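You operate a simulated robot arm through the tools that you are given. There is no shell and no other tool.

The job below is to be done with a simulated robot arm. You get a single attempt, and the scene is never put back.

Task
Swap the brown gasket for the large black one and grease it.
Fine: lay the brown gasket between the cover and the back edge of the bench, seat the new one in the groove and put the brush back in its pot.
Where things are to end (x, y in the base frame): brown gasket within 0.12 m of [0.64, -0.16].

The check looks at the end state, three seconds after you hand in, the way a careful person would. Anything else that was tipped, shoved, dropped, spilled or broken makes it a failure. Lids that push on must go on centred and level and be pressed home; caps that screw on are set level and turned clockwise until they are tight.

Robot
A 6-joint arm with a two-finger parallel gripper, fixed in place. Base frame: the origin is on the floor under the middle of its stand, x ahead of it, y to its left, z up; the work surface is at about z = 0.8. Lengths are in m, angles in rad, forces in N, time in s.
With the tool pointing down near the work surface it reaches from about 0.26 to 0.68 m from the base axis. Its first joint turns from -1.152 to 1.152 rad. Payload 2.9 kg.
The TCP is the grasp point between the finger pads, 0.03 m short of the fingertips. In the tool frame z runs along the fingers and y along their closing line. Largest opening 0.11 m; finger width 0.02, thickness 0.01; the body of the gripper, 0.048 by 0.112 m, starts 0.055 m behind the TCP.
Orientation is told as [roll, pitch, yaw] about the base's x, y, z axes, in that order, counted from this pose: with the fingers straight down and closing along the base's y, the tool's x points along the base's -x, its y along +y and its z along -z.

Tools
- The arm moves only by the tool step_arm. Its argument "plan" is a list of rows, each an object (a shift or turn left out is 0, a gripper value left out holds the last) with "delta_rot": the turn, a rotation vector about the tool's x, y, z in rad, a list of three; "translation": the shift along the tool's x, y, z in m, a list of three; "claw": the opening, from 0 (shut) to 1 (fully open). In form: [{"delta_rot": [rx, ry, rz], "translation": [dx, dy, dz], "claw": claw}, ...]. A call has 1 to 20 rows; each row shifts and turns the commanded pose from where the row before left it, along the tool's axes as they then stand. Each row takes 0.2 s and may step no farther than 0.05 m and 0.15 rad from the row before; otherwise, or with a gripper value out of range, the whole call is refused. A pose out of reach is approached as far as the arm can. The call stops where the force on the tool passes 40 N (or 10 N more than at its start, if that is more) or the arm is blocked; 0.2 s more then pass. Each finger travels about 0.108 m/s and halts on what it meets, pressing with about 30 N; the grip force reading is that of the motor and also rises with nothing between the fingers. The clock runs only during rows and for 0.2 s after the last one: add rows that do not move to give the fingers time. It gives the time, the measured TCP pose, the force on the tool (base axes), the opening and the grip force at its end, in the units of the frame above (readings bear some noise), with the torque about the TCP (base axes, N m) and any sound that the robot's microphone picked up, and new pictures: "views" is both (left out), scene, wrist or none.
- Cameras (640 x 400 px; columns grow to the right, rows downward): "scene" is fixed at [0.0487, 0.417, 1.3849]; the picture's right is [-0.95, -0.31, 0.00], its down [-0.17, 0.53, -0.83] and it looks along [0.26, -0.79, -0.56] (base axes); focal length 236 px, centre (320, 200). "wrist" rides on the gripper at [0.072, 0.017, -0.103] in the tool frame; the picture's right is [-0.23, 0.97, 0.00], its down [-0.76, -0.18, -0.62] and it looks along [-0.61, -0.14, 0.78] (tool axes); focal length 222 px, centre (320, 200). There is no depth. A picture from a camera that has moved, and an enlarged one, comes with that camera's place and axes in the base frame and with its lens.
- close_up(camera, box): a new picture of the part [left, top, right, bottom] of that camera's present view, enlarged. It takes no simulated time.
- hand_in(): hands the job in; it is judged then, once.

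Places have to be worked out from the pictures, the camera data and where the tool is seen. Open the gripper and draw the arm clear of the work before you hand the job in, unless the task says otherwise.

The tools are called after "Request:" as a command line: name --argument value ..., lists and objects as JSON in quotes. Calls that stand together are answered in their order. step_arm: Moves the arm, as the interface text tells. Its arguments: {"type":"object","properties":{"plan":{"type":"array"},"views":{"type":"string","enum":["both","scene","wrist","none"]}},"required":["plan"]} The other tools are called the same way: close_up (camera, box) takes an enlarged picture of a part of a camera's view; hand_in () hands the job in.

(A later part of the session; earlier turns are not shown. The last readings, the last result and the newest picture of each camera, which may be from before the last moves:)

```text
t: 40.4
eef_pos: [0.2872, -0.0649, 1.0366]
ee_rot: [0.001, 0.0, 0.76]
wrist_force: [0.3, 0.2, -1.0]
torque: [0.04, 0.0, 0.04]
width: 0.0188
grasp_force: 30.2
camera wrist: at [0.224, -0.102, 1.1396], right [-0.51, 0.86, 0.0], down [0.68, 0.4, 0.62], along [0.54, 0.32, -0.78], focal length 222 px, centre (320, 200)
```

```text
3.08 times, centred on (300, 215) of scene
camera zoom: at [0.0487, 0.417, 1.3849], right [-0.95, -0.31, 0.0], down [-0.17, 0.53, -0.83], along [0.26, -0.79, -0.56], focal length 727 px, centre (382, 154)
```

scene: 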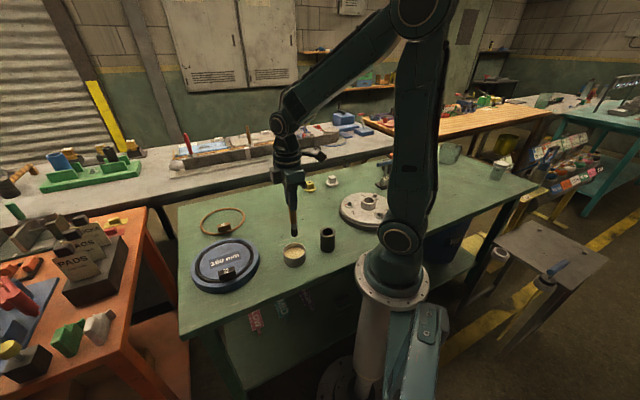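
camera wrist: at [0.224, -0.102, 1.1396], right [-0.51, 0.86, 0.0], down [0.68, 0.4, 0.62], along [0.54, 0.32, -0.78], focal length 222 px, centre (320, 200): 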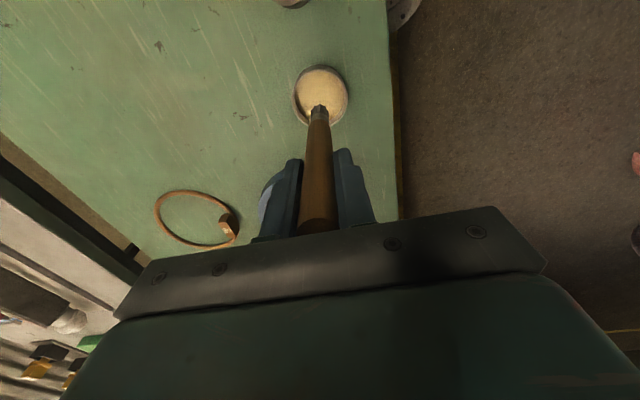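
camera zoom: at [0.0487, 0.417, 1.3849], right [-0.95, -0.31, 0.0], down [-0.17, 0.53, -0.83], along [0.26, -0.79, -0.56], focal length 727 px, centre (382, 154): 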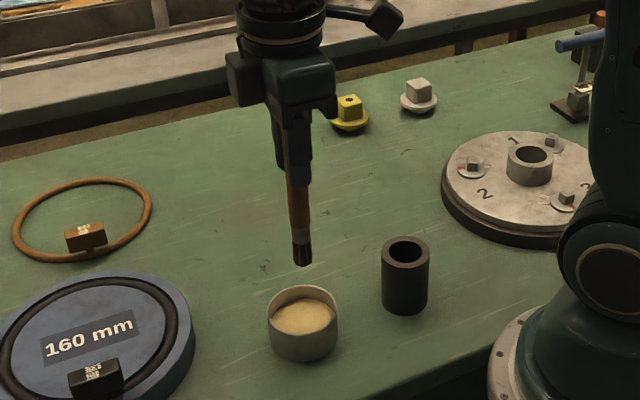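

The brush tip is centred over the grease pot. I lower it in stages, watching the force.

Request:
step_arm --plan '[{"translation": [0.002, 0, 0.02]}, {"translation": [0, 0, 0.02]}, {"translation": [0, 0, 0.02]}, {"translation": [0, 0, 0.008]}, {}]'

Request:
close_up --camera "wrist" --box '[220, 40, 420, 200]'

Request:
close_up --camera "scene" --box '[250, 190, 350, 280]'

```text
t: 41.6
eef_pos: [0.2875, -0.0661, 0.9685]
ee_rot: [0.0, 0.002, 0.762]
wrist_force: [0.6, 0.8, -0.5]
torque: [0.0, 0.0, 0.02]
width: 0.019
grasp_force: 30.1
camera wrist: at [0.2235, -0.1033, 1.0714], right [-0.51, 0.86, 0.0], down [0.68, 0.4, 0.62], along [0.54, 0.32, -0.78], focal length 222 px, centre (320, 200)
```

scene: 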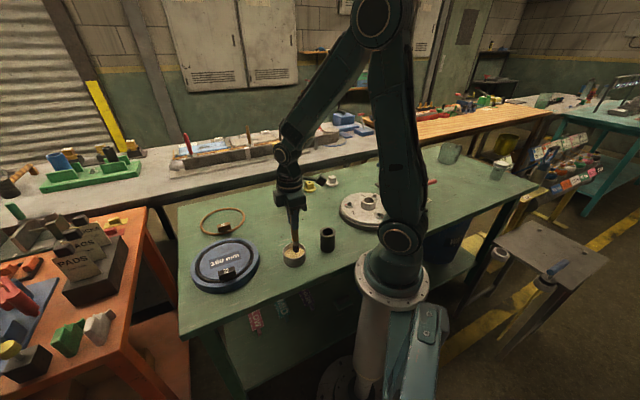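
wrist: 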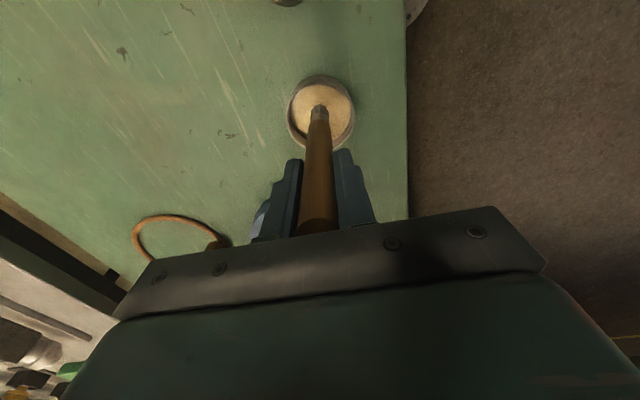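

```text
2.50 times, centred on (320, 120) of wrist
camera zoom: at [0.2235, -0.1033, 1.0714], right [-0.51, 0.86, 0.0], down [0.68, 0.4, 0.62], along [0.54, 0.32, -0.78], focal length 555 px, centre (320, 400)
```

zoom: 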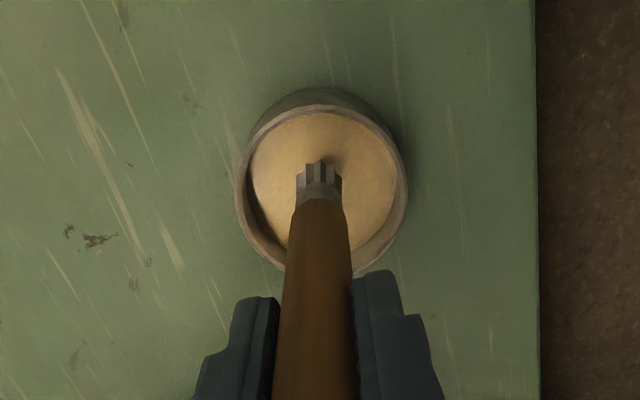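

```text
4.44 times, centred on (300, 235) of scene
camera zoom: at [0.0487, 0.417, 1.3849], right [-0.95, -0.31, 0.0], down [-0.17, 0.53, -0.83], along [0.26, -0.79, -0.56], focal length 1050 px, centre (409, 44)
```

zoom: 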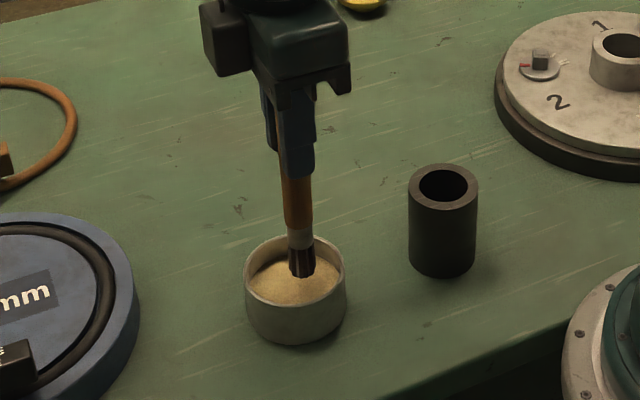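

The tip is at about the grease surface. I dip ~10 mm in small steps and stir slightly within the pot.

Request:
step_arm --plan '[{"translation": [0, 0, 0.004]}, {"translation": [0, 0, 0.004]}, {}]' --views "none"

Request:
close_up --camera "scene" --box '[250, 190, 350, 280]'

Request:
close_up --camera "wrist" --box '[220, 40, 420, 200]'

```text
t: 42.4
eef_pos: [0.2875, -0.067, 0.9603]
ee_rot: [0.001, 0.0, 0.76]
wrist_force: [1.2, 0.8, -0.9]
torque: [-0.01, -0.01, -0.02]
width: 0.0192
grasp_force: 30.1
```

```text
4.44 times, centred on (300, 235) of scene
camera zoom: at [0.0487, 0.417, 1.3849], right [-0.95, -0.31, 0.0], down [-0.17, 0.53, -0.83], along [0.26, -0.79, -0.56], focal length 1050 px, centre (409, 44)
```

zoom: 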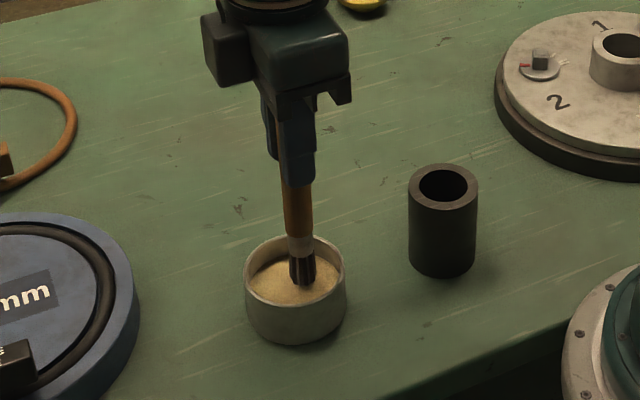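

```text
2.50 times, centred on (320, 120) of wrist
camera zoom: at [0.2236, -0.1033, 1.0637], right [-0.51, 0.86, 0.0], down [0.68, 0.4, 0.62], along [0.54, 0.32, -0.78], focal length 555 px, centre (320, 400)
```

zoom: 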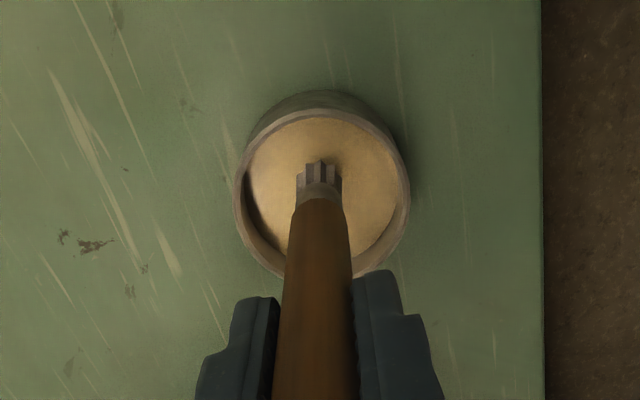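

The bristles still show above the grease, so I go down another 8 mm.

Request:
step_arm --plan '[{"translation": [0, 0, 0.004]}, {"translation": [0, 0, 0.004]}, {}]' --views "none"

Request:
close_up --camera "scene" --box '[250, 190, 350, 280]'

Request:
close_up --camera "wrist" --box '[220, 40, 420, 200]'

```text
t: 43.2
eef_pos: [0.2867, -0.0664, 0.9548]
ee_rot: [-0.001, -0.002, 0.763]
wrist_force: [-0.9, 2.4, 24.0]
torque: [0.24, 0.17, 0.01]
width: 0.019
grasp_force: 29.6
```

```text
4.44 times, centred on (300, 235) of scene
camera zoom: at [0.0484, 0.4171, 1.3849], right [-0.95, -0.31, 0.0], down [-0.17, 0.53, -0.83], along [0.26, -0.79, -0.56], focal length 1050 px, centre (409, 44)
```

zoom: 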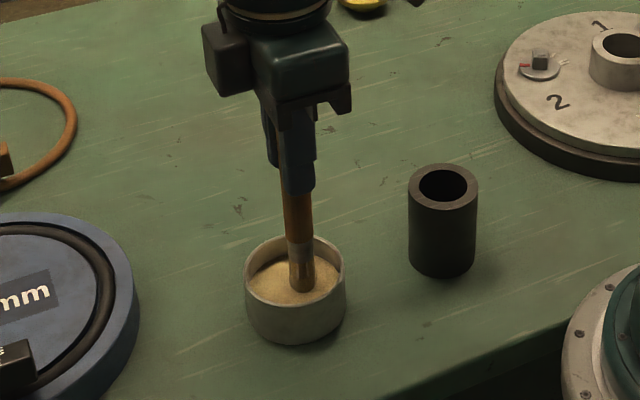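

```text
2.50 times, centred on (320, 120) of wrist
camera zoom: at [0.2235, -0.1031, 1.0566], right [-0.51, 0.86, 0.0], down [0.67, 0.4, 0.62], along [0.54, 0.32, -0.78], focal length 555 px, centre (320, 400)
```

zoom: 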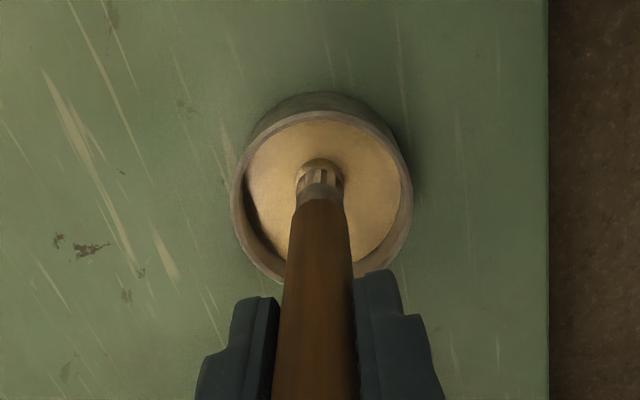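

The brush met the grease (24 N) and the bristles have taken on grease. I lift it out and look at the brush.

Request:
step_arm --plan '[{"translation": [0, 0, -0.003]}, {}, {"translation": [0, 0, -0.02]}, {"translation": [0, 0, -0.03]}, {"translation": [0, 0, -0.03]}, {}]'

Request:
close_up --camera "scene" --box '[250, 170, 350, 280]'

Request:
close_up --camera "wrist" --box '[220, 40, 420, 200]'

```text
t: 44.6
eef_pos: [0.2852, -0.0632, 1.0389]
ee_rot: [0.0, -0.001, 0.762]
wrist_force: [0.2, 0.0, 0.5]
torque: [0.02, 0.04, -0.03]
width: 0.0189
grasp_force: 30.1
camera wrist: at [0.2226, -0.1008, 1.1411], right [-0.51, 0.86, 0.0], down [0.68, 0.4, 0.62], along [0.54, 0.32, -0.78], focal length 222 px, centre (320, 200)
```

scene: 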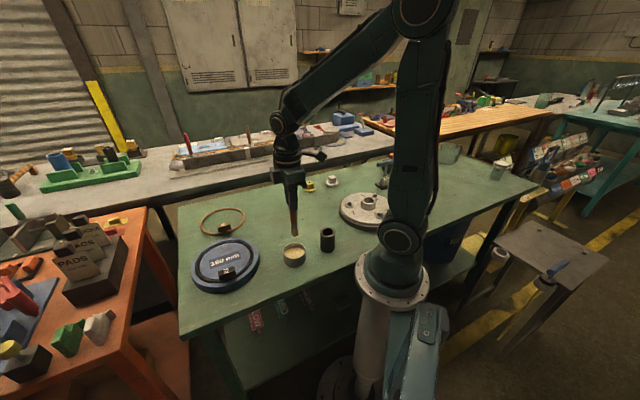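
wrist: 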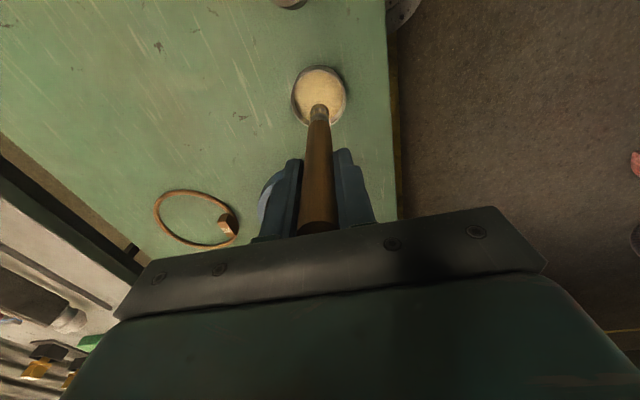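

```text
3.64 times, centred on (300, 225) of scene
camera zoom: at [0.0486, 0.417, 1.3849], right [-0.95, -0.31, 0.0], down [-0.17, 0.53, -0.83], along [0.26, -0.79, -0.56], focal length 859 px, centre (393, 109)
```

zoom: 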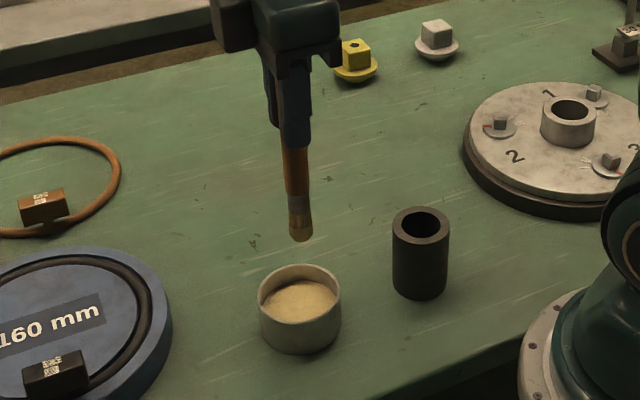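

```text
2.50 times, centred on (320, 120) of wrist
camera zoom: at [0.2226, -0.1008, 1.1411], right [-0.51, 0.86, 0.0], down [0.68, 0.4, 0.62], along [0.54, 0.32, -0.78], focal length 555 px, centre (320, 400)
```

zoom: 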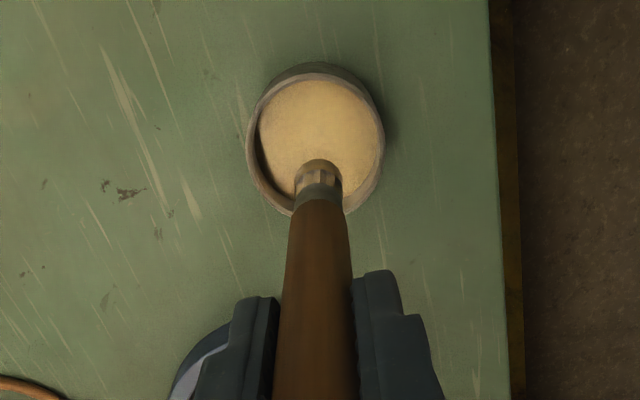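

The brush is loaded with grease. Ring centre is about (0.4775, 0.028), radius ≈ 0.078; I move the brush over the ring just beside the tab (base ≈ (0.404, 0.054)) and lower to just above it.

Request:
step_arm --plan '[{"translation": [-0.0421, 0.0015, 0]}, {"translation": [-0.0421, 0.0015, 0]}, {"translation": [-0.0421, 0.0015, 0]}, {"translation": [-0.0421, 0.0015, 0]}, {}, {"translation": [0, 0, 0.025]}, {"translation": [0, 0, 0.025]}, {}]'

Request:
close_up --camera "wrist" --box '[160, 0, 440, 200]'

Request:
close_up --camera "scene" --box '[180, 200, 290, 300]'

```text
t: 46.4
eef_pos: [0.4039, 0.0537, 0.9843]
ee_rot: [0.002, 0.0, 0.759]
wrist_force: [-0.1, -0.4, -0.5]
torque: [0.02, -0.02, -0.01]
width: 0.0191
grasp_force: 29.8
camera wrist: at [0.3406, 0.0168, 1.088], right [-0.51, 0.86, 0.0], down [0.68, 0.4, 0.62], along [0.54, 0.32, -0.78], focal length 222 px, centre (320, 200)
```

scene: 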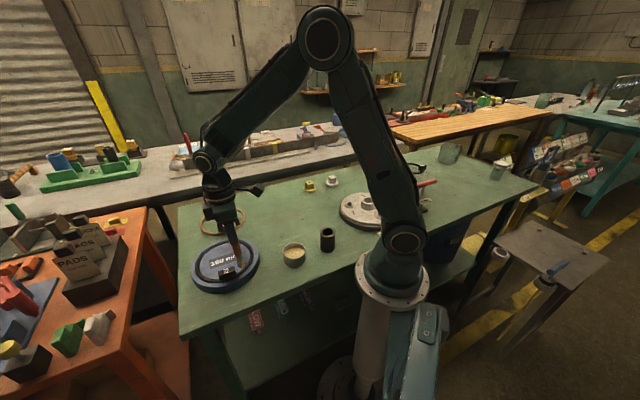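
wrist: 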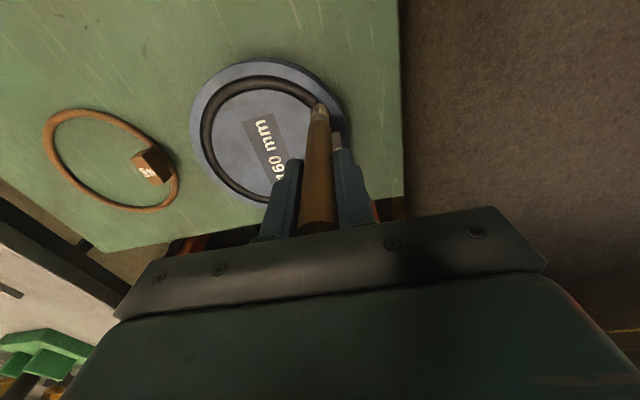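

```text
2.00 times, centred on (300, 100) of wrist
camera zoom: at [0.3406, 0.0168, 1.088], right [-0.51, 0.86, 0.0], down [0.68, 0.4, 0.62], along [0.54, 0.32, -0.78], focal length 444 px, centre (360, 400)
```

zoom: 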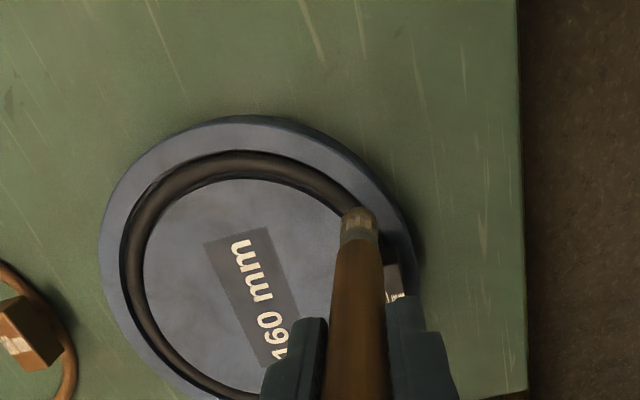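

```text
4.00 times, centred on (235, 250) of scene
camera zoom: at [0.0487, 0.417, 1.3849], right [-0.95, -0.31, 0.0], down [-0.17, 0.53, -0.83], along [0.26, -0.79, -0.56], focal length 945 px, centre (660, 0)
```

zoom: 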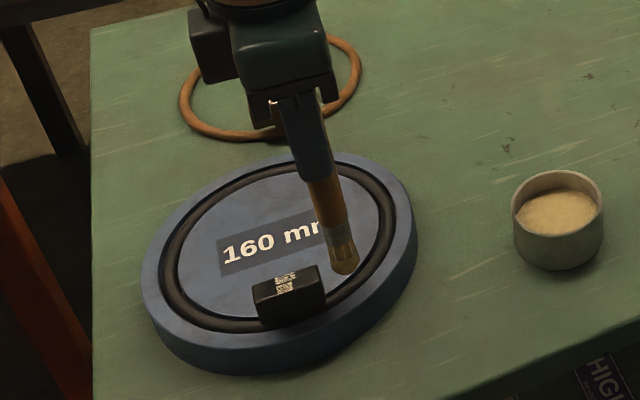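

The ring fit in the tool frame confirms centre and radius (0.078 m) within ~1.5 mm. I now lower gently until the brush touches the ring.

Request:
step_arm --plan '[{"translation": [0, 0, 0.004]}, {"translation": [0, 0, 0.004]}, {"translation": [0, 0, 0.002]}, {}]' --views "none"

Request:
step_arm --plan '[{"translation": [0, 0, 0.002]}, {}]' --views "none"

Request:
close_up --camera "scene" --box '[180, 200, 290, 300]'

```text
t: 47.4
eef_pos: [0.4023, 0.0538, 0.9756]
ee_rot: [0.003, 0.0, 0.76]
wrist_force: [-0.8, 0.6, -0.2]
torque: [-0.04, 0.01, -0.04]
width: 0.019
grasp_force: 30.3
```

```text
t: 48.0
eef_pos: [0.4021, 0.0551, 0.9727]
ee_rot: [0.001, 0.0, 0.761]
wrist_force: [-0.1, -0.1, -0.8]
torque: [-0.03, 0.0, -0.01]
width: 0.0193
grasp_force: 29.4
```

```text
4.00 times, centred on (235, 250) of scene
camera zoom: at [0.0487, 0.417, 1.3849], right [-0.95, -0.31, 0.0], down [-0.17, 0.53, -0.83], along [0.26, -0.79, -0.56], focal length 945 px, centre (660, 0)
```

zoom: 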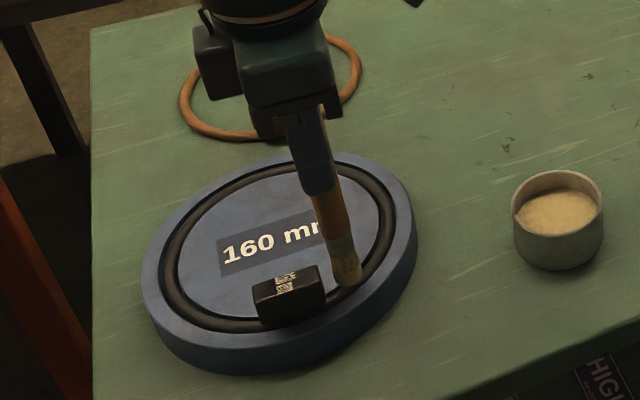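

Not touching yet at z ≈ 0.973. I keep lowering by 1.5 mm at a time.

Request:
step_arm --plan '[{"translation": [0, 0, 0.0015]}, {}]' --views "none"

Request:
step_arm --plan '[{"translation": [0, 0, 0.001]}, {}]' --views "none"

Request:
close_up --camera "scene" --box '[200, 220, 270, 290]'

Request:
close_up --camera "wrist" --box '[240, 40, 400, 180]'

```text
t: 48.6
eef_pos: [0.4034, 0.0551, 0.9722]
ee_rot: [0.002, 0.003, 0.761]
wrist_force: [-0.3, 0.0, -0.7]
torque: [0.0, -0.01, 0.01]
width: 0.0191
grasp_force: 30.2
```

```text
t: 49.2
eef_pos: [0.4033, 0.0541, 0.9704]
ee_rot: [0.002, 0.002, 0.762]
wrist_force: [0.6, 0.2, -0.7]
torque: [-0.02, 0.02, 0.0]
width: 0.0191
grasp_force: 30.6
```

```text
5.71 times, centred on (235, 255) of scene
camera zoom: at [0.0487, 0.417, 1.3849], right [-0.95, -0.31, 0.0], down [-0.17, 0.53, -0.83], along [0.26, -0.79, -0.56], focal length 1350 px, centre (806, -114)
```

zoom: 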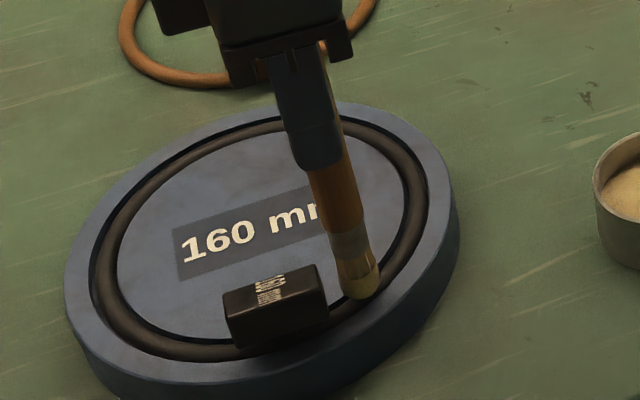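

```text
2.86 times, centred on (320, 110) of wrist
camera zoom: at [0.3403, 0.0181, 1.0741], right [-0.51, 0.86, 0.0], down [0.68, 0.4, 0.62], along [0.54, 0.32, -0.78], focal length 635 px, centre (320, 457)
```

zoom: 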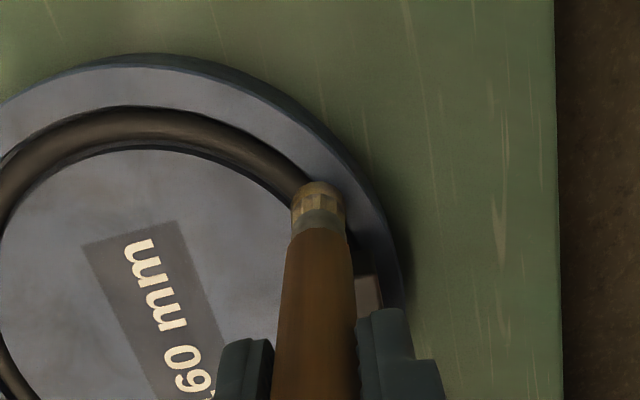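

Request:
step_arm --plan '[{"translation": [0, 0, 0.0015]}, {}]' --views "none"

Request:
step_arm --plan '[{"translation": [0, 0, 0.001]}, {}]' --views "none"

Request:
close_up --camera "scene" --box '[200, 220, 270, 290]'

```text
t: 49.8
eef_pos: [0.4039, 0.0553, 0.9695]
ee_rot: [0.002, 0.004, 0.761]
wrist_force: [0.4, 0.8, -1.5]
torque: [-0.02, 0.01, -0.02]
width: 0.0188
grasp_force: 30.0
```

```text
t: 50.4
eef_pos: [0.4034, 0.054, 0.9687]
ee_rot: [0.002, 0.003, 0.762]
wrist_force: [0.4, -0.5, -0.8]
torque: [0.02, 0.02, -0.02]
width: 0.019
grasp_force: 30.1
```

```text
5.71 times, centred on (235, 255) of scene
camera zoom: at [0.0487, 0.417, 1.3849], right [-0.95, -0.31, 0.0], down [-0.17, 0.53, -0.83], along [0.26, -0.79, -0.56], focal length 1350 px, centre (806, -114)
```

zoom: 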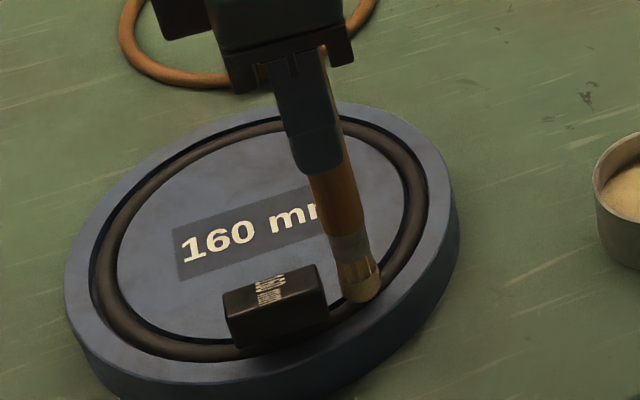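

Still free; I keep lowering in 1 mm steps.

Request:
step_arm --plan '[{"translation": [0, 0, 0.001]}, {}]' --views "none"

Request:
step_arm --plan '[{"translation": [0, 0, 0.001]}, {}]' --views "none"

Request:
step_arm --plan '[{"translation": [0, 0, 0.001]}, {}]' --views "none"

Request:
close_up --camera "scene" --box '[200, 220, 270, 290]'

Request:
close_up --camera "wrist" --box '[240, 40, 400, 180]'

```text
t: 51.0
eef_pos: [0.4031, 0.0553, 0.9671]
ee_rot: [0.002, 0.002, 0.761]
wrist_force: [0.2, 0.4, 0.0]
torque: [-0.02, 0.0, 0.03]
width: 0.019
grasp_force: 29.7
```

```text
t: 51.6
eef_pos: [0.4039, 0.0544, 0.9647]
ee_rot: [0.001, 0.001, 0.761]
wrist_force: [0.2, -0.3, -0.2]
torque: [0.03, 0.0, 0.02]
width: 0.0192
grasp_force: 30.2
```

```text
t: 52.2
eef_pos: [0.4041, 0.0542, 0.9647]
ee_rot: [0.001, 0.001, 0.761]
wrist_force: [-1.5, -0.2, -0.6]
torque: [-0.01, -0.03, 0.04]
width: 0.019
grasp_force: 30.0
```

```text
5.71 times, centred on (235, 255) of scene
camera zoom: at [0.0487, 0.417, 1.3849], right [-0.95, -0.31, 0.0], down [-0.17, 0.53, -0.83], along [0.26, -0.79, -0.56], focal length 1350 px, centre (806, -114)
```

zoom: 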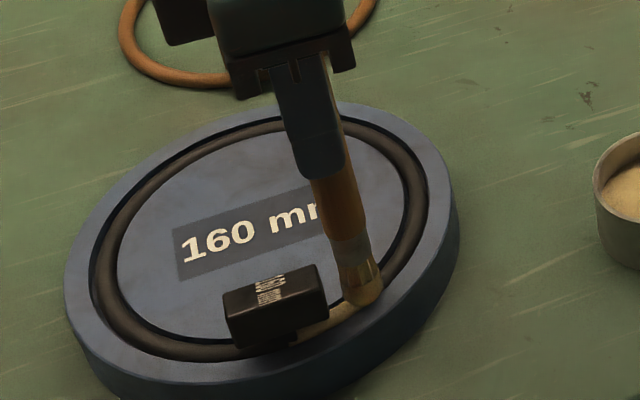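

```text
2.86 times, centred on (320, 110) of wrist
camera zoom: at [0.3407, 0.0174, 1.0679], right [-0.51, 0.86, 0.0], down [0.68, 0.4, 0.62], along [0.54, 0.32, -0.78], focal length 635 px, centre (320, 457)
```

zoom: 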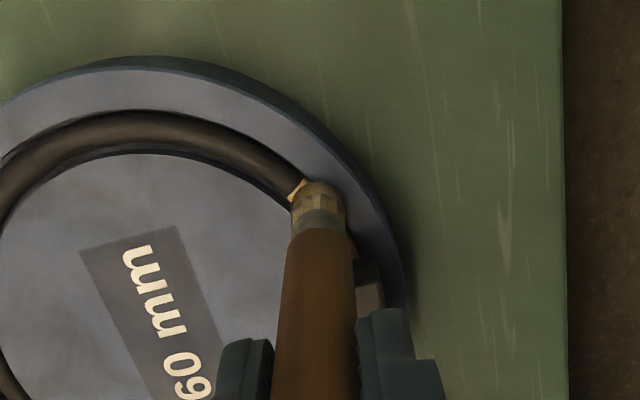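

Grease has appeared on the ring right where the brush touches, with practically no force. I keep this height (0.5 mm lower) and sweep along the ring away from the tab, first quarter only, then check.

Request:
step_arm --plan '[{"translation": [0, 0, 0.0005]}, {"translation": [0.00894, -0.00533, 0]}, {"translation": [0.00815, -0.00647, 0]}, {"translation": [0.00721, -0.0075, 0]}, {"translation": [0.00615, -0.0084, 0]}, {"translation": [0.00498, -0.00914, 0]}, {"translation": [0.00372, -0.00972, 0]}, {"translation": [0.00239, -0.01013, 0]}, {"translation": [0.00102, -0.01036, 0]}, {"translation": [-0.00037, -0.0104, 0]}, {"translation": [-0.00175, -0.01026, 0]}, {}]'

Request:
close_up --camera "scene" --box '[185, 215, 275, 295]'

Request:
close_up --camera "wrist" --box '[200, 20, 440, 200]'

```text
t: 54.8
eef_pos: [0.4356, -0.0372, 0.9639]
ee_rot: [0.003, 0.002, 0.762]
wrist_force: [-0.8, -0.3, 0.1]
torque: [0.01, -0.01, -0.01]
width: 0.0192
grasp_force: 29.9
camera wrist: at [0.3727, -0.0742, 1.0677], right [-0.51, 0.86, 0.0], down [0.68, 0.4, 0.62], along [0.54, 0.32, -0.78], focal length 222 px, centre (320, 200)
```

scene: 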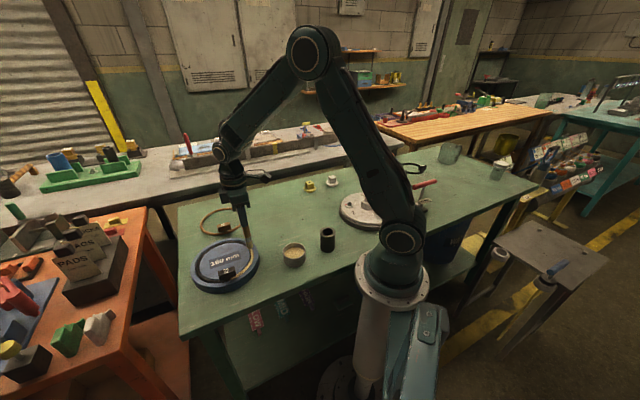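
wrist: 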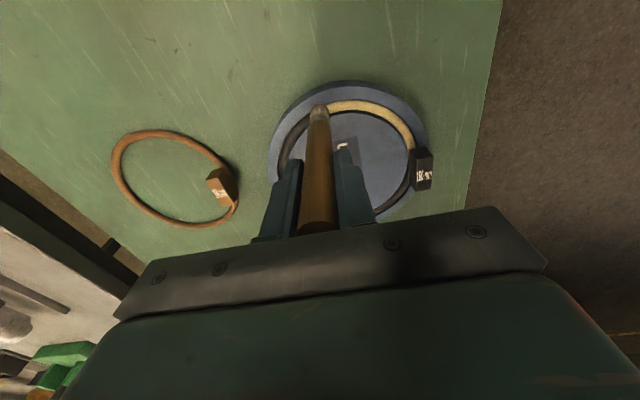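

```text
5.00 times, centred on (230, 255) of scene
camera zoom: at [0.0487, 0.4169, 1.3849], right [-0.95, -0.31, 0.0], down [-0.17, 0.53, -0.83], along [0.26, -0.79, -0.56], focal length 1181 px, centre (770, -75)
```

zoom: 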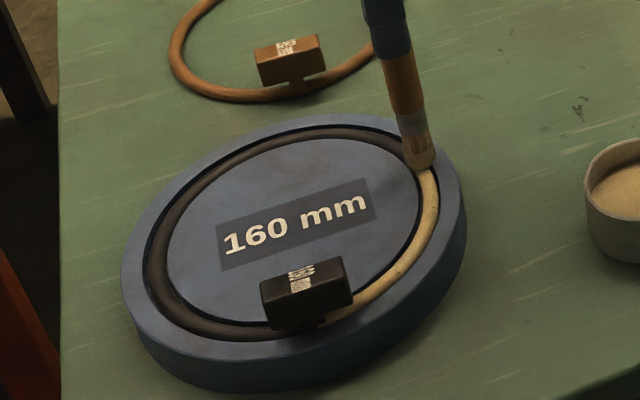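

```text
2.22 times, centred on (320, 110) of wrist
camera zoom: at [0.3727, -0.0742, 1.0677], right [-0.51, 0.86, 0.0], down [0.68, 0.4, 0.62], along [0.54, 0.32, -0.78], focal length 494 px, centre (320, 400)
```

zoom: 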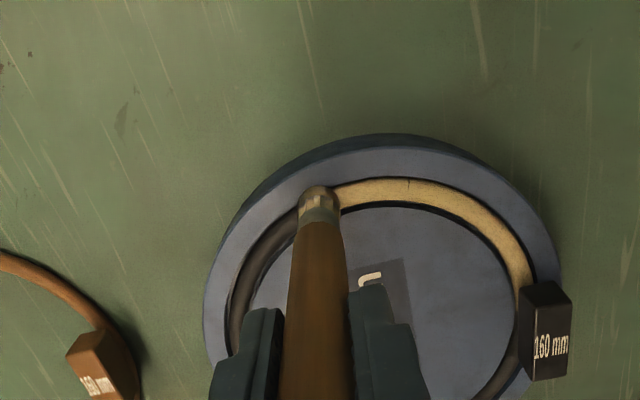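

Greasing works: a continuous beige strip follows the brush. I continue the next quarter.

Request:
step_arm --plan '[{"translation": [-0.0031, -0.00993, 0]}, {"translation": [-0.00439, -0.00943, 0]}, {"translation": [-0.00561, -0.00876, 0]}, {"translation": [-0.00673, -0.00794, 0]}, {"translation": [-0.00773, -0.00697, 0]}, {"translation": [-0.00858, -0.00588, 0]}, {"translation": [-0.00929, -0.00469, 0]}, {"translation": [-0.00983, -0.00341, 0]}, {"translation": [-0.0102, -0.00207, 0]}, {"translation": [-0.01038, -0.00069, 0]}, {}]'

Request:
close_up --camera "scene" --box '[185, 215, 275, 295]'

Request:
close_up --camera "wrist" --box '[240, 20, 480, 200]'

```text
t: 57.2
eef_pos: [0.5307, -0.0281, 0.9659]
ee_rot: [0.002, 0.001, 0.762]
wrist_force: [-0.2, 0.4, -0.7]
torque: [0.0, 0.01, -0.01]
width: 0.0189
grasp_force: 30.0
camera wrist: at [0.4684, -0.0648, 1.0684], right [-0.51, 0.86, 0.0], down [0.68, 0.4, 0.62], along [0.54, 0.32, -0.78], focal length 222 px, centre (320, 200)
```

scene: 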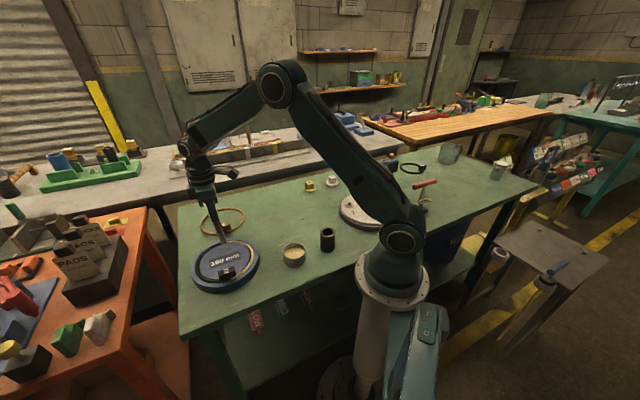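
wrist: 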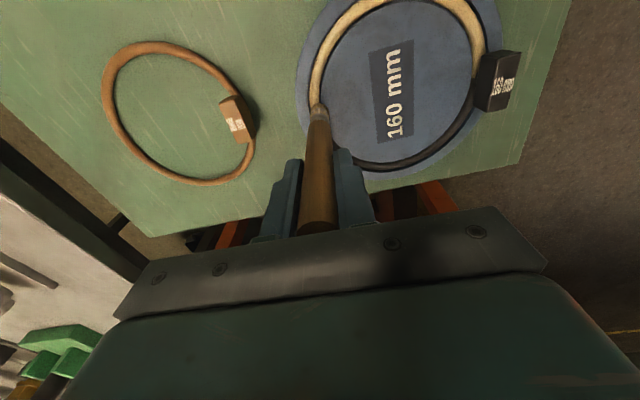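

```text
5.00 times, centred on (230, 255) of scene
camera zoom: at [0.0487, 0.417, 1.3849], right [-0.95, -0.31, 0.0], down [-0.17, 0.53, -0.83], along [0.26, -0.79, -0.56], focal length 1181 px, centre (770, -75)
```

zoom: 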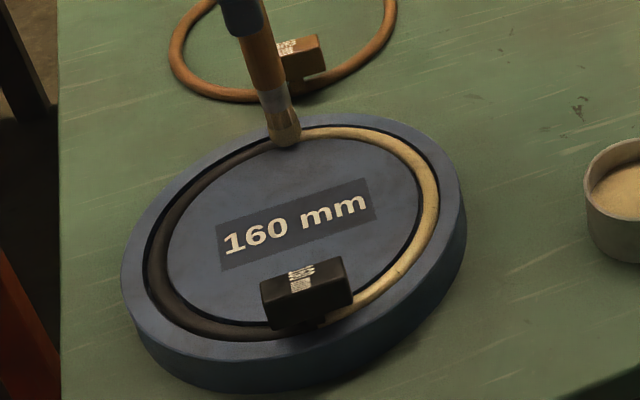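

```text
2.22 times, centred on (360, 110) of wrist
camera zoom: at [0.4684, -0.0648, 1.0684], right [-0.51, 0.86, 0.0], down [0.68, 0.4, 0.62], along [0.54, 0.32, -0.78], focal length 494 px, centre (231, 400)
```

zoom: 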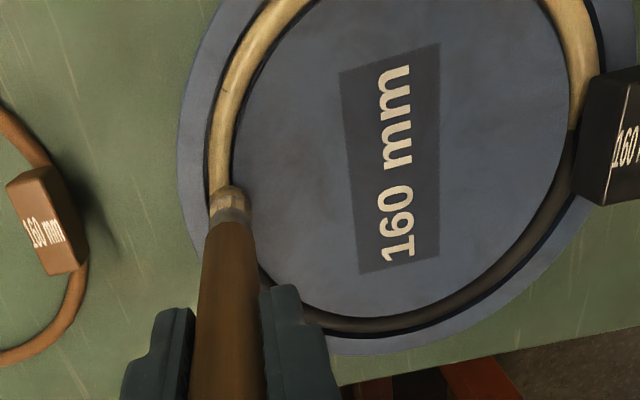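

Half done; the tip runs ~2.5 mm inside the ring's centreline here, so I shift outward slightly and use a radius of 0.0795 for the rest. Next quarter.

Request:
step_arm --plan '[{"translation": [0, -0.0025, 0]}, {"translation": [-0.01058, 0.00071, 0]}, {"translation": [-0.0104, 0.00211, 0]}, {"translation": [-0.01002, 0.00347, 0]}, {"translation": [-0.00947, 0.00478, 0]}, {"translation": [-0.00875, 0.006, 0]}, {"translation": [-0.00787, 0.00711, 0]}, {"translation": [-0.00686, 0.00809, 0]}, {"translation": [-0.00572, 0.00893, 0]}, {"translation": [-0.00448, 0.00962, 0]}, {"translation": [-0.00316, 0.01013, 0]}, {}]'

Request:
close_up --camera "scene" --box '[185, 215, 275, 295]'

Request:
close_up --camera "wrist" --box '[240, 20, 480, 200]'

```text
t: 59.8
eef_pos: [0.5484, 0.0677, 0.9644]
ee_rot: [0.001, 0.0, 0.76]
wrist_force: [-0.6, -0.1, -0.5]
torque: [0.01, 0.02, 0.01]
width: 0.0192
grasp_force: 29.9
camera wrist: at [0.485, 0.0308, 1.067], right [-0.51, 0.86, 0.0], down [0.68, 0.4, 0.62], along [0.54, 0.32, -0.78], focal length 222 px, centre (320, 200)
```

scene: 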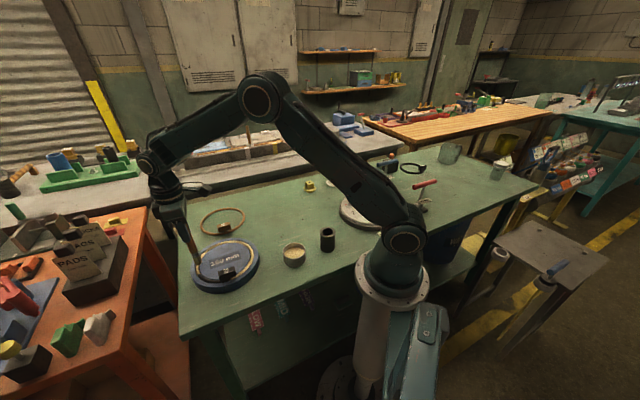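
wrist: 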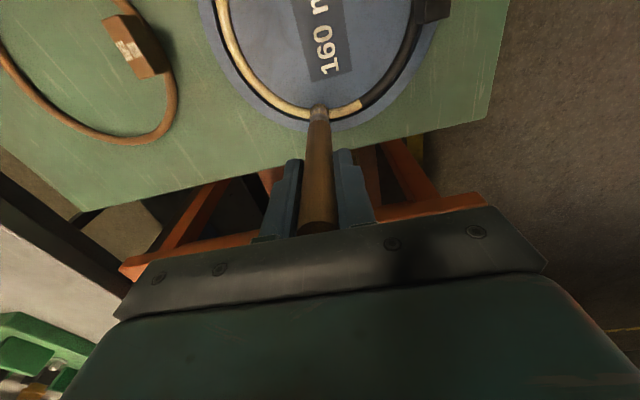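

```text
5.00 times, centred on (230, 255) of scene
camera zoom: at [0.0487, 0.417, 1.3849], right [-0.95, -0.31, 0.0], down [-0.17, 0.53, -0.83], along [0.26, -0.79, -0.56], focal length 1181 px, centre (770, -75)
```

zoom: 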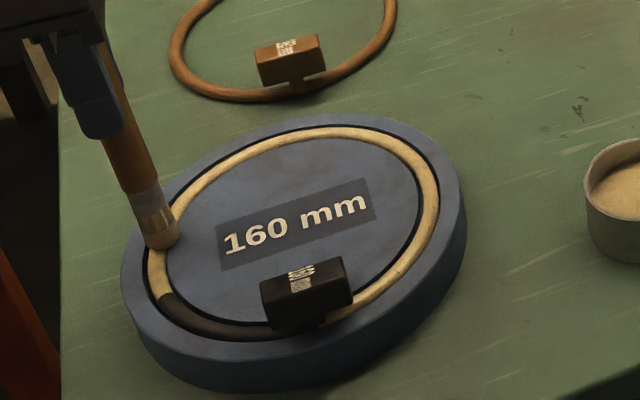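

```text
2.22 times, centred on (360, 110) of wrist
camera zoom: at [0.485, 0.0308, 1.067], right [-0.51, 0.86, 0.0], down [0.68, 0.4, 0.62], along [0.54, 0.32, -0.78], focal length 494 px, centre (231, 400)
```

zoom: 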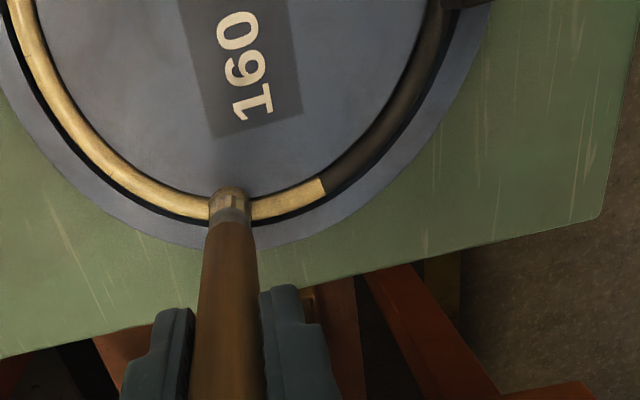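

On track — the strip is continuous. I do most of the last stretch, stopping before the tab.

Request:
step_arm --plan '[{"translation": [-0.00178, 0.01046, 0]}, {"translation": [-0.00037, 0.0106, 0]}, {"translation": [0.00104, 0.01056, 0]}, {"translation": [0.00244, 0.01032, 0]}, {"translation": [0.00379, 0.00991, 0]}, {"translation": [0.00507, 0.00931, 0]}, {"translation": [0.00627, 0.00856, 0]}, {"translation": [0.00735, 0.00765, 0]}, {}]'

Request:
close_up --camera "scene" --box '[185, 215, 275, 295]'

Request:
close_up --camera "wrist" --box '[200, 20, 440, 200]'

```text
t: 61.8
eef_pos: [0.4762, 0.1068, 0.9644]
ee_rot: [0.001, 0.001, 0.762]
wrist_force: [0.0, -0.2, -0.2]
torque: [-0.01, 0.0, 0.04]
width: 0.0191
grasp_force: 29.7
camera wrist: at [0.4136, 0.0703, 1.0685], right [-0.51, 0.86, 0.0], down [0.68, 0.4, 0.62], along [0.54, 0.32, -0.78], focal length 222 px, centre (320, 200)
```

scene: 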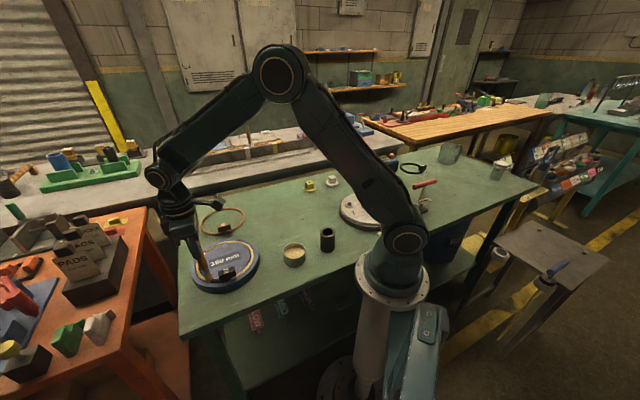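
wrist: 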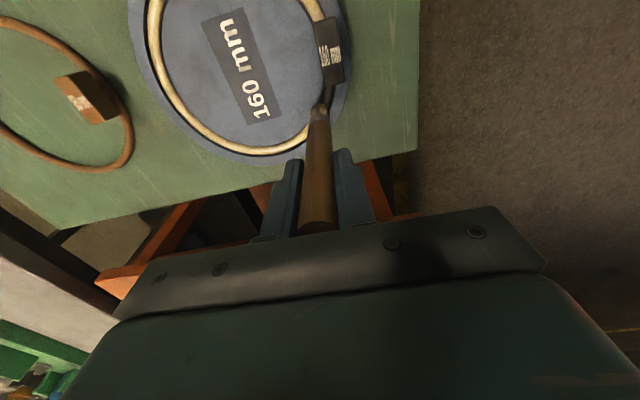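

```text
5.00 times, centred on (230, 255) of scene
camera zoom: at [0.0486, 0.417, 1.3849], right [-0.95, -0.31, 0.0], down [-0.17, 0.53, -0.83], along [0.26, -0.79, -0.56], focal length 1181 px, centre (770, -75)
```

zoom: 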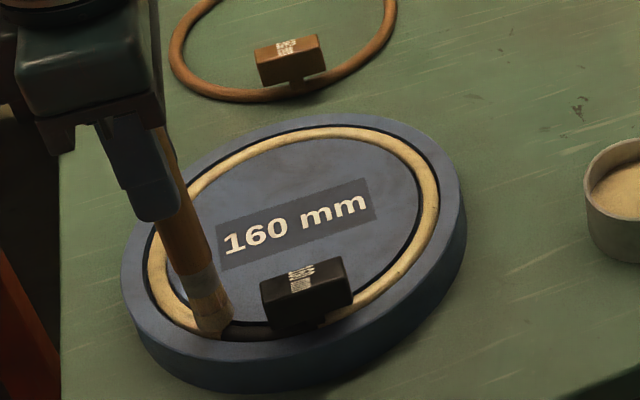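

```text
2.22 times, centred on (320, 110) of wrist
camera zoom: at [0.4136, 0.0703, 1.0685], right [-0.51, 0.86, 0.0], down [0.68, 0.4, 0.62], along [0.54, 0.32, -0.78], focal length 494 px, centre (320, 400)
```

zoom: 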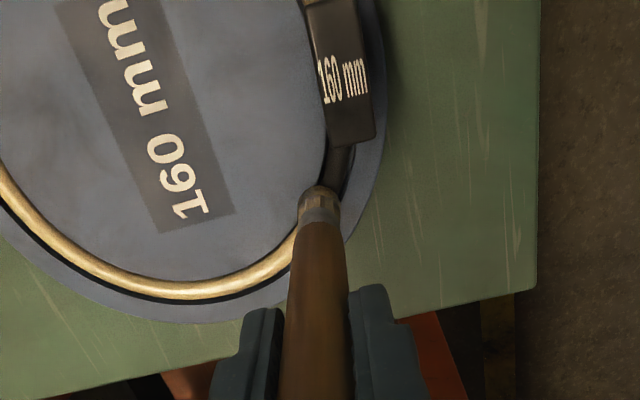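

Remaining: the short stretch up to the tab. The tab's end is ~20 mm ahead of the brush surface, so I advance one step plus a partial one and look.

Request:
step_arm --plan '[{"translation": [0.0083, 0.0066, 0]}, {"translation": [0.0046, 0.0027, 0]}, {}]' --views "wrist"

Request:
close_up --camera "scene" --box '[185, 215, 275, 295]'

Request:
close_up --camera "wrist" --box '[200, 20, 440, 200]'

```text
t: 62.6
eef_pos: [0.4612, 0.1038, 0.9661]
ee_rot: [0.001, -0.001, 0.762]
wrist_force: [-0.1, -0.1, -1.0]
torque: [-0.02, -0.03, -0.03]
width: 0.0194
grasp_force: 30.5
camera wrist: at [0.3978, 0.0675, 1.0687], right [-0.51, 0.86, 0.0], down [0.68, 0.4, 0.62], along [0.54, 0.32, -0.78], focal length 222 px, centre (320, 200)
```

wrist: 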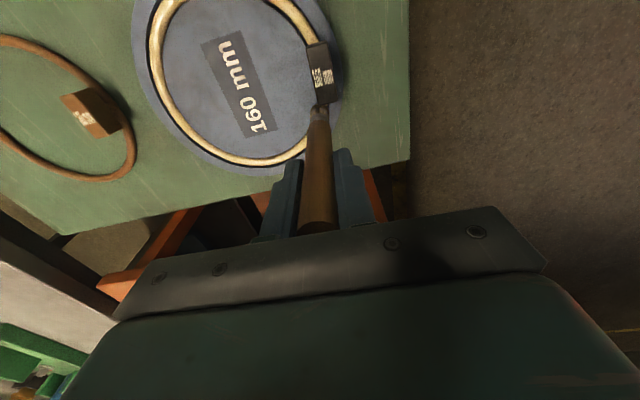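

```text
5.00 times, centred on (230, 255) of scene
camera zoom: at [0.0487, 0.417, 1.3849], right [-0.95, -0.31, 0.0], down [-0.17, 0.53, -0.83], along [0.26, -0.79, -0.56], focal length 1181 px, centre (770, -75)
```

zoom: 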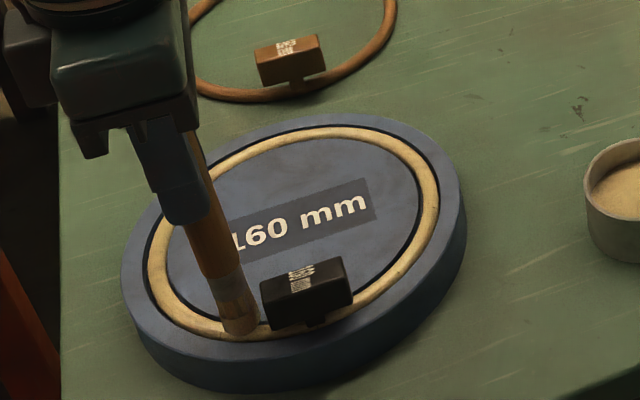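

```text
2.22 times, centred on (320, 110) of wrist
camera zoom: at [0.3978, 0.0675, 1.0687], right [-0.51, 0.86, 0.0], down [0.68, 0.4, 0.62], along [0.54, 0.32, -0.78], focal length 494 px, centre (320, 400)
```

zoom: 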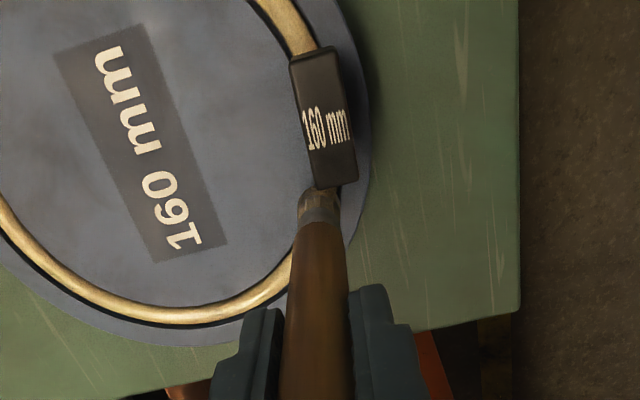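

The last stretch to the tab is greased too. I lift the brush straight up and inspect the whole ring.

Request:
step_arm --plan '[{"translation": [0, 0, -0.01]}, {"translation": [0, 0, -0.03]}, {"translation": [0, 0, -0.03]}, {"translation": [0.03, -0.03, 0]}, {"translation": [0.03, -0.03, 0]}, {}]'

Request:
close_up --camera "scene" --box '[185, 215, 275, 295]'

Request:
close_up --camera "wrist" --box '[160, 0, 440, 200]'

```text
t: 64.0
eef_pos: [0.4577, 0.0188, 1.0354]
ee_rot: [0.002, 0.0, 0.762]
wrist_force: [0.3, -0.1, -0.7]
torque: [0.05, 0.02, -0.01]
width: 0.0191
grasp_force: 30.0
camera wrist: at [0.3949, -0.0179, 1.1381], right [-0.51, 0.86, 0.0], down [0.68, 0.4, 0.62], along [0.54, 0.32, -0.78], focal length 222 px, centre (320, 200)
```

scene: 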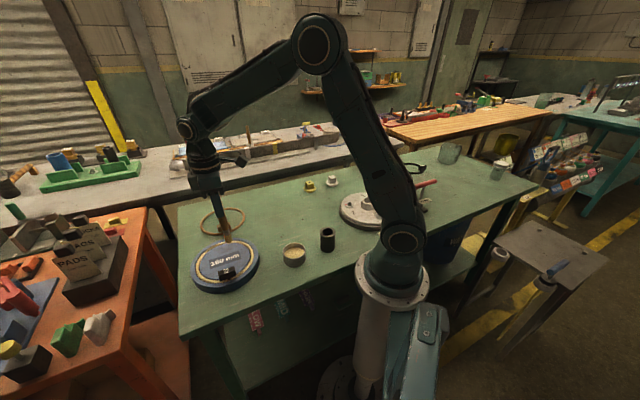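
wrist: 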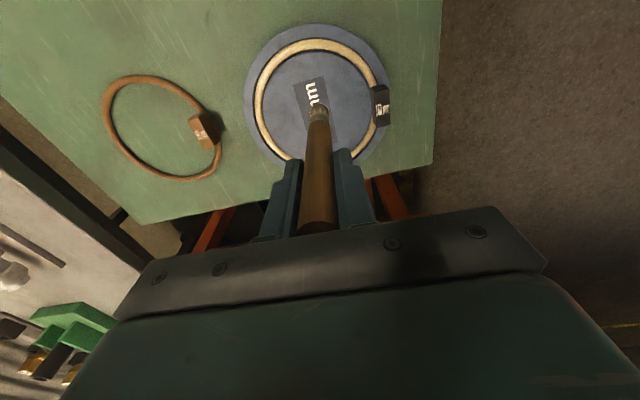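

```text
5.00 times, centred on (230, 255) of scene
camera zoom: at [0.0487, 0.4169, 1.3849], right [-0.95, -0.31, 0.0], down [-0.17, 0.53, -0.83], along [0.26, -0.79, -0.56], focal length 1181 px, centre (770, -75)
```

zoom: 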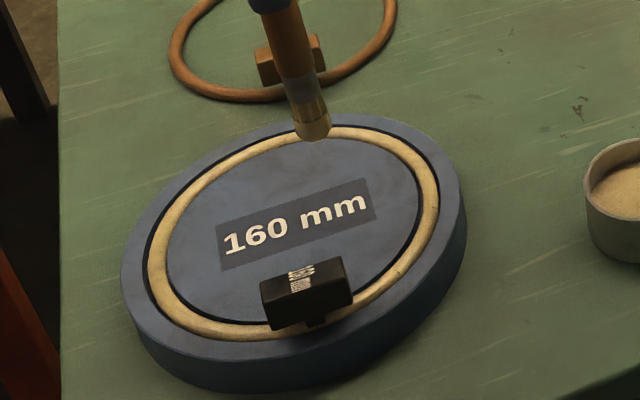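

```text
2.00 times, centred on (300, 100) of wrist
camera zoom: at [0.3949, -0.0179, 1.1381], right [-0.51, 0.86, 0.0], down [0.68, 0.4, 0.62], along [0.54, 0.32, -0.78], focal length 444 px, centre (360, 400)
```

zoom: 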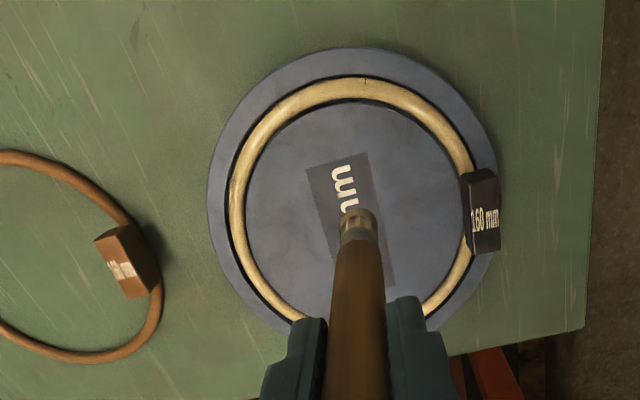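

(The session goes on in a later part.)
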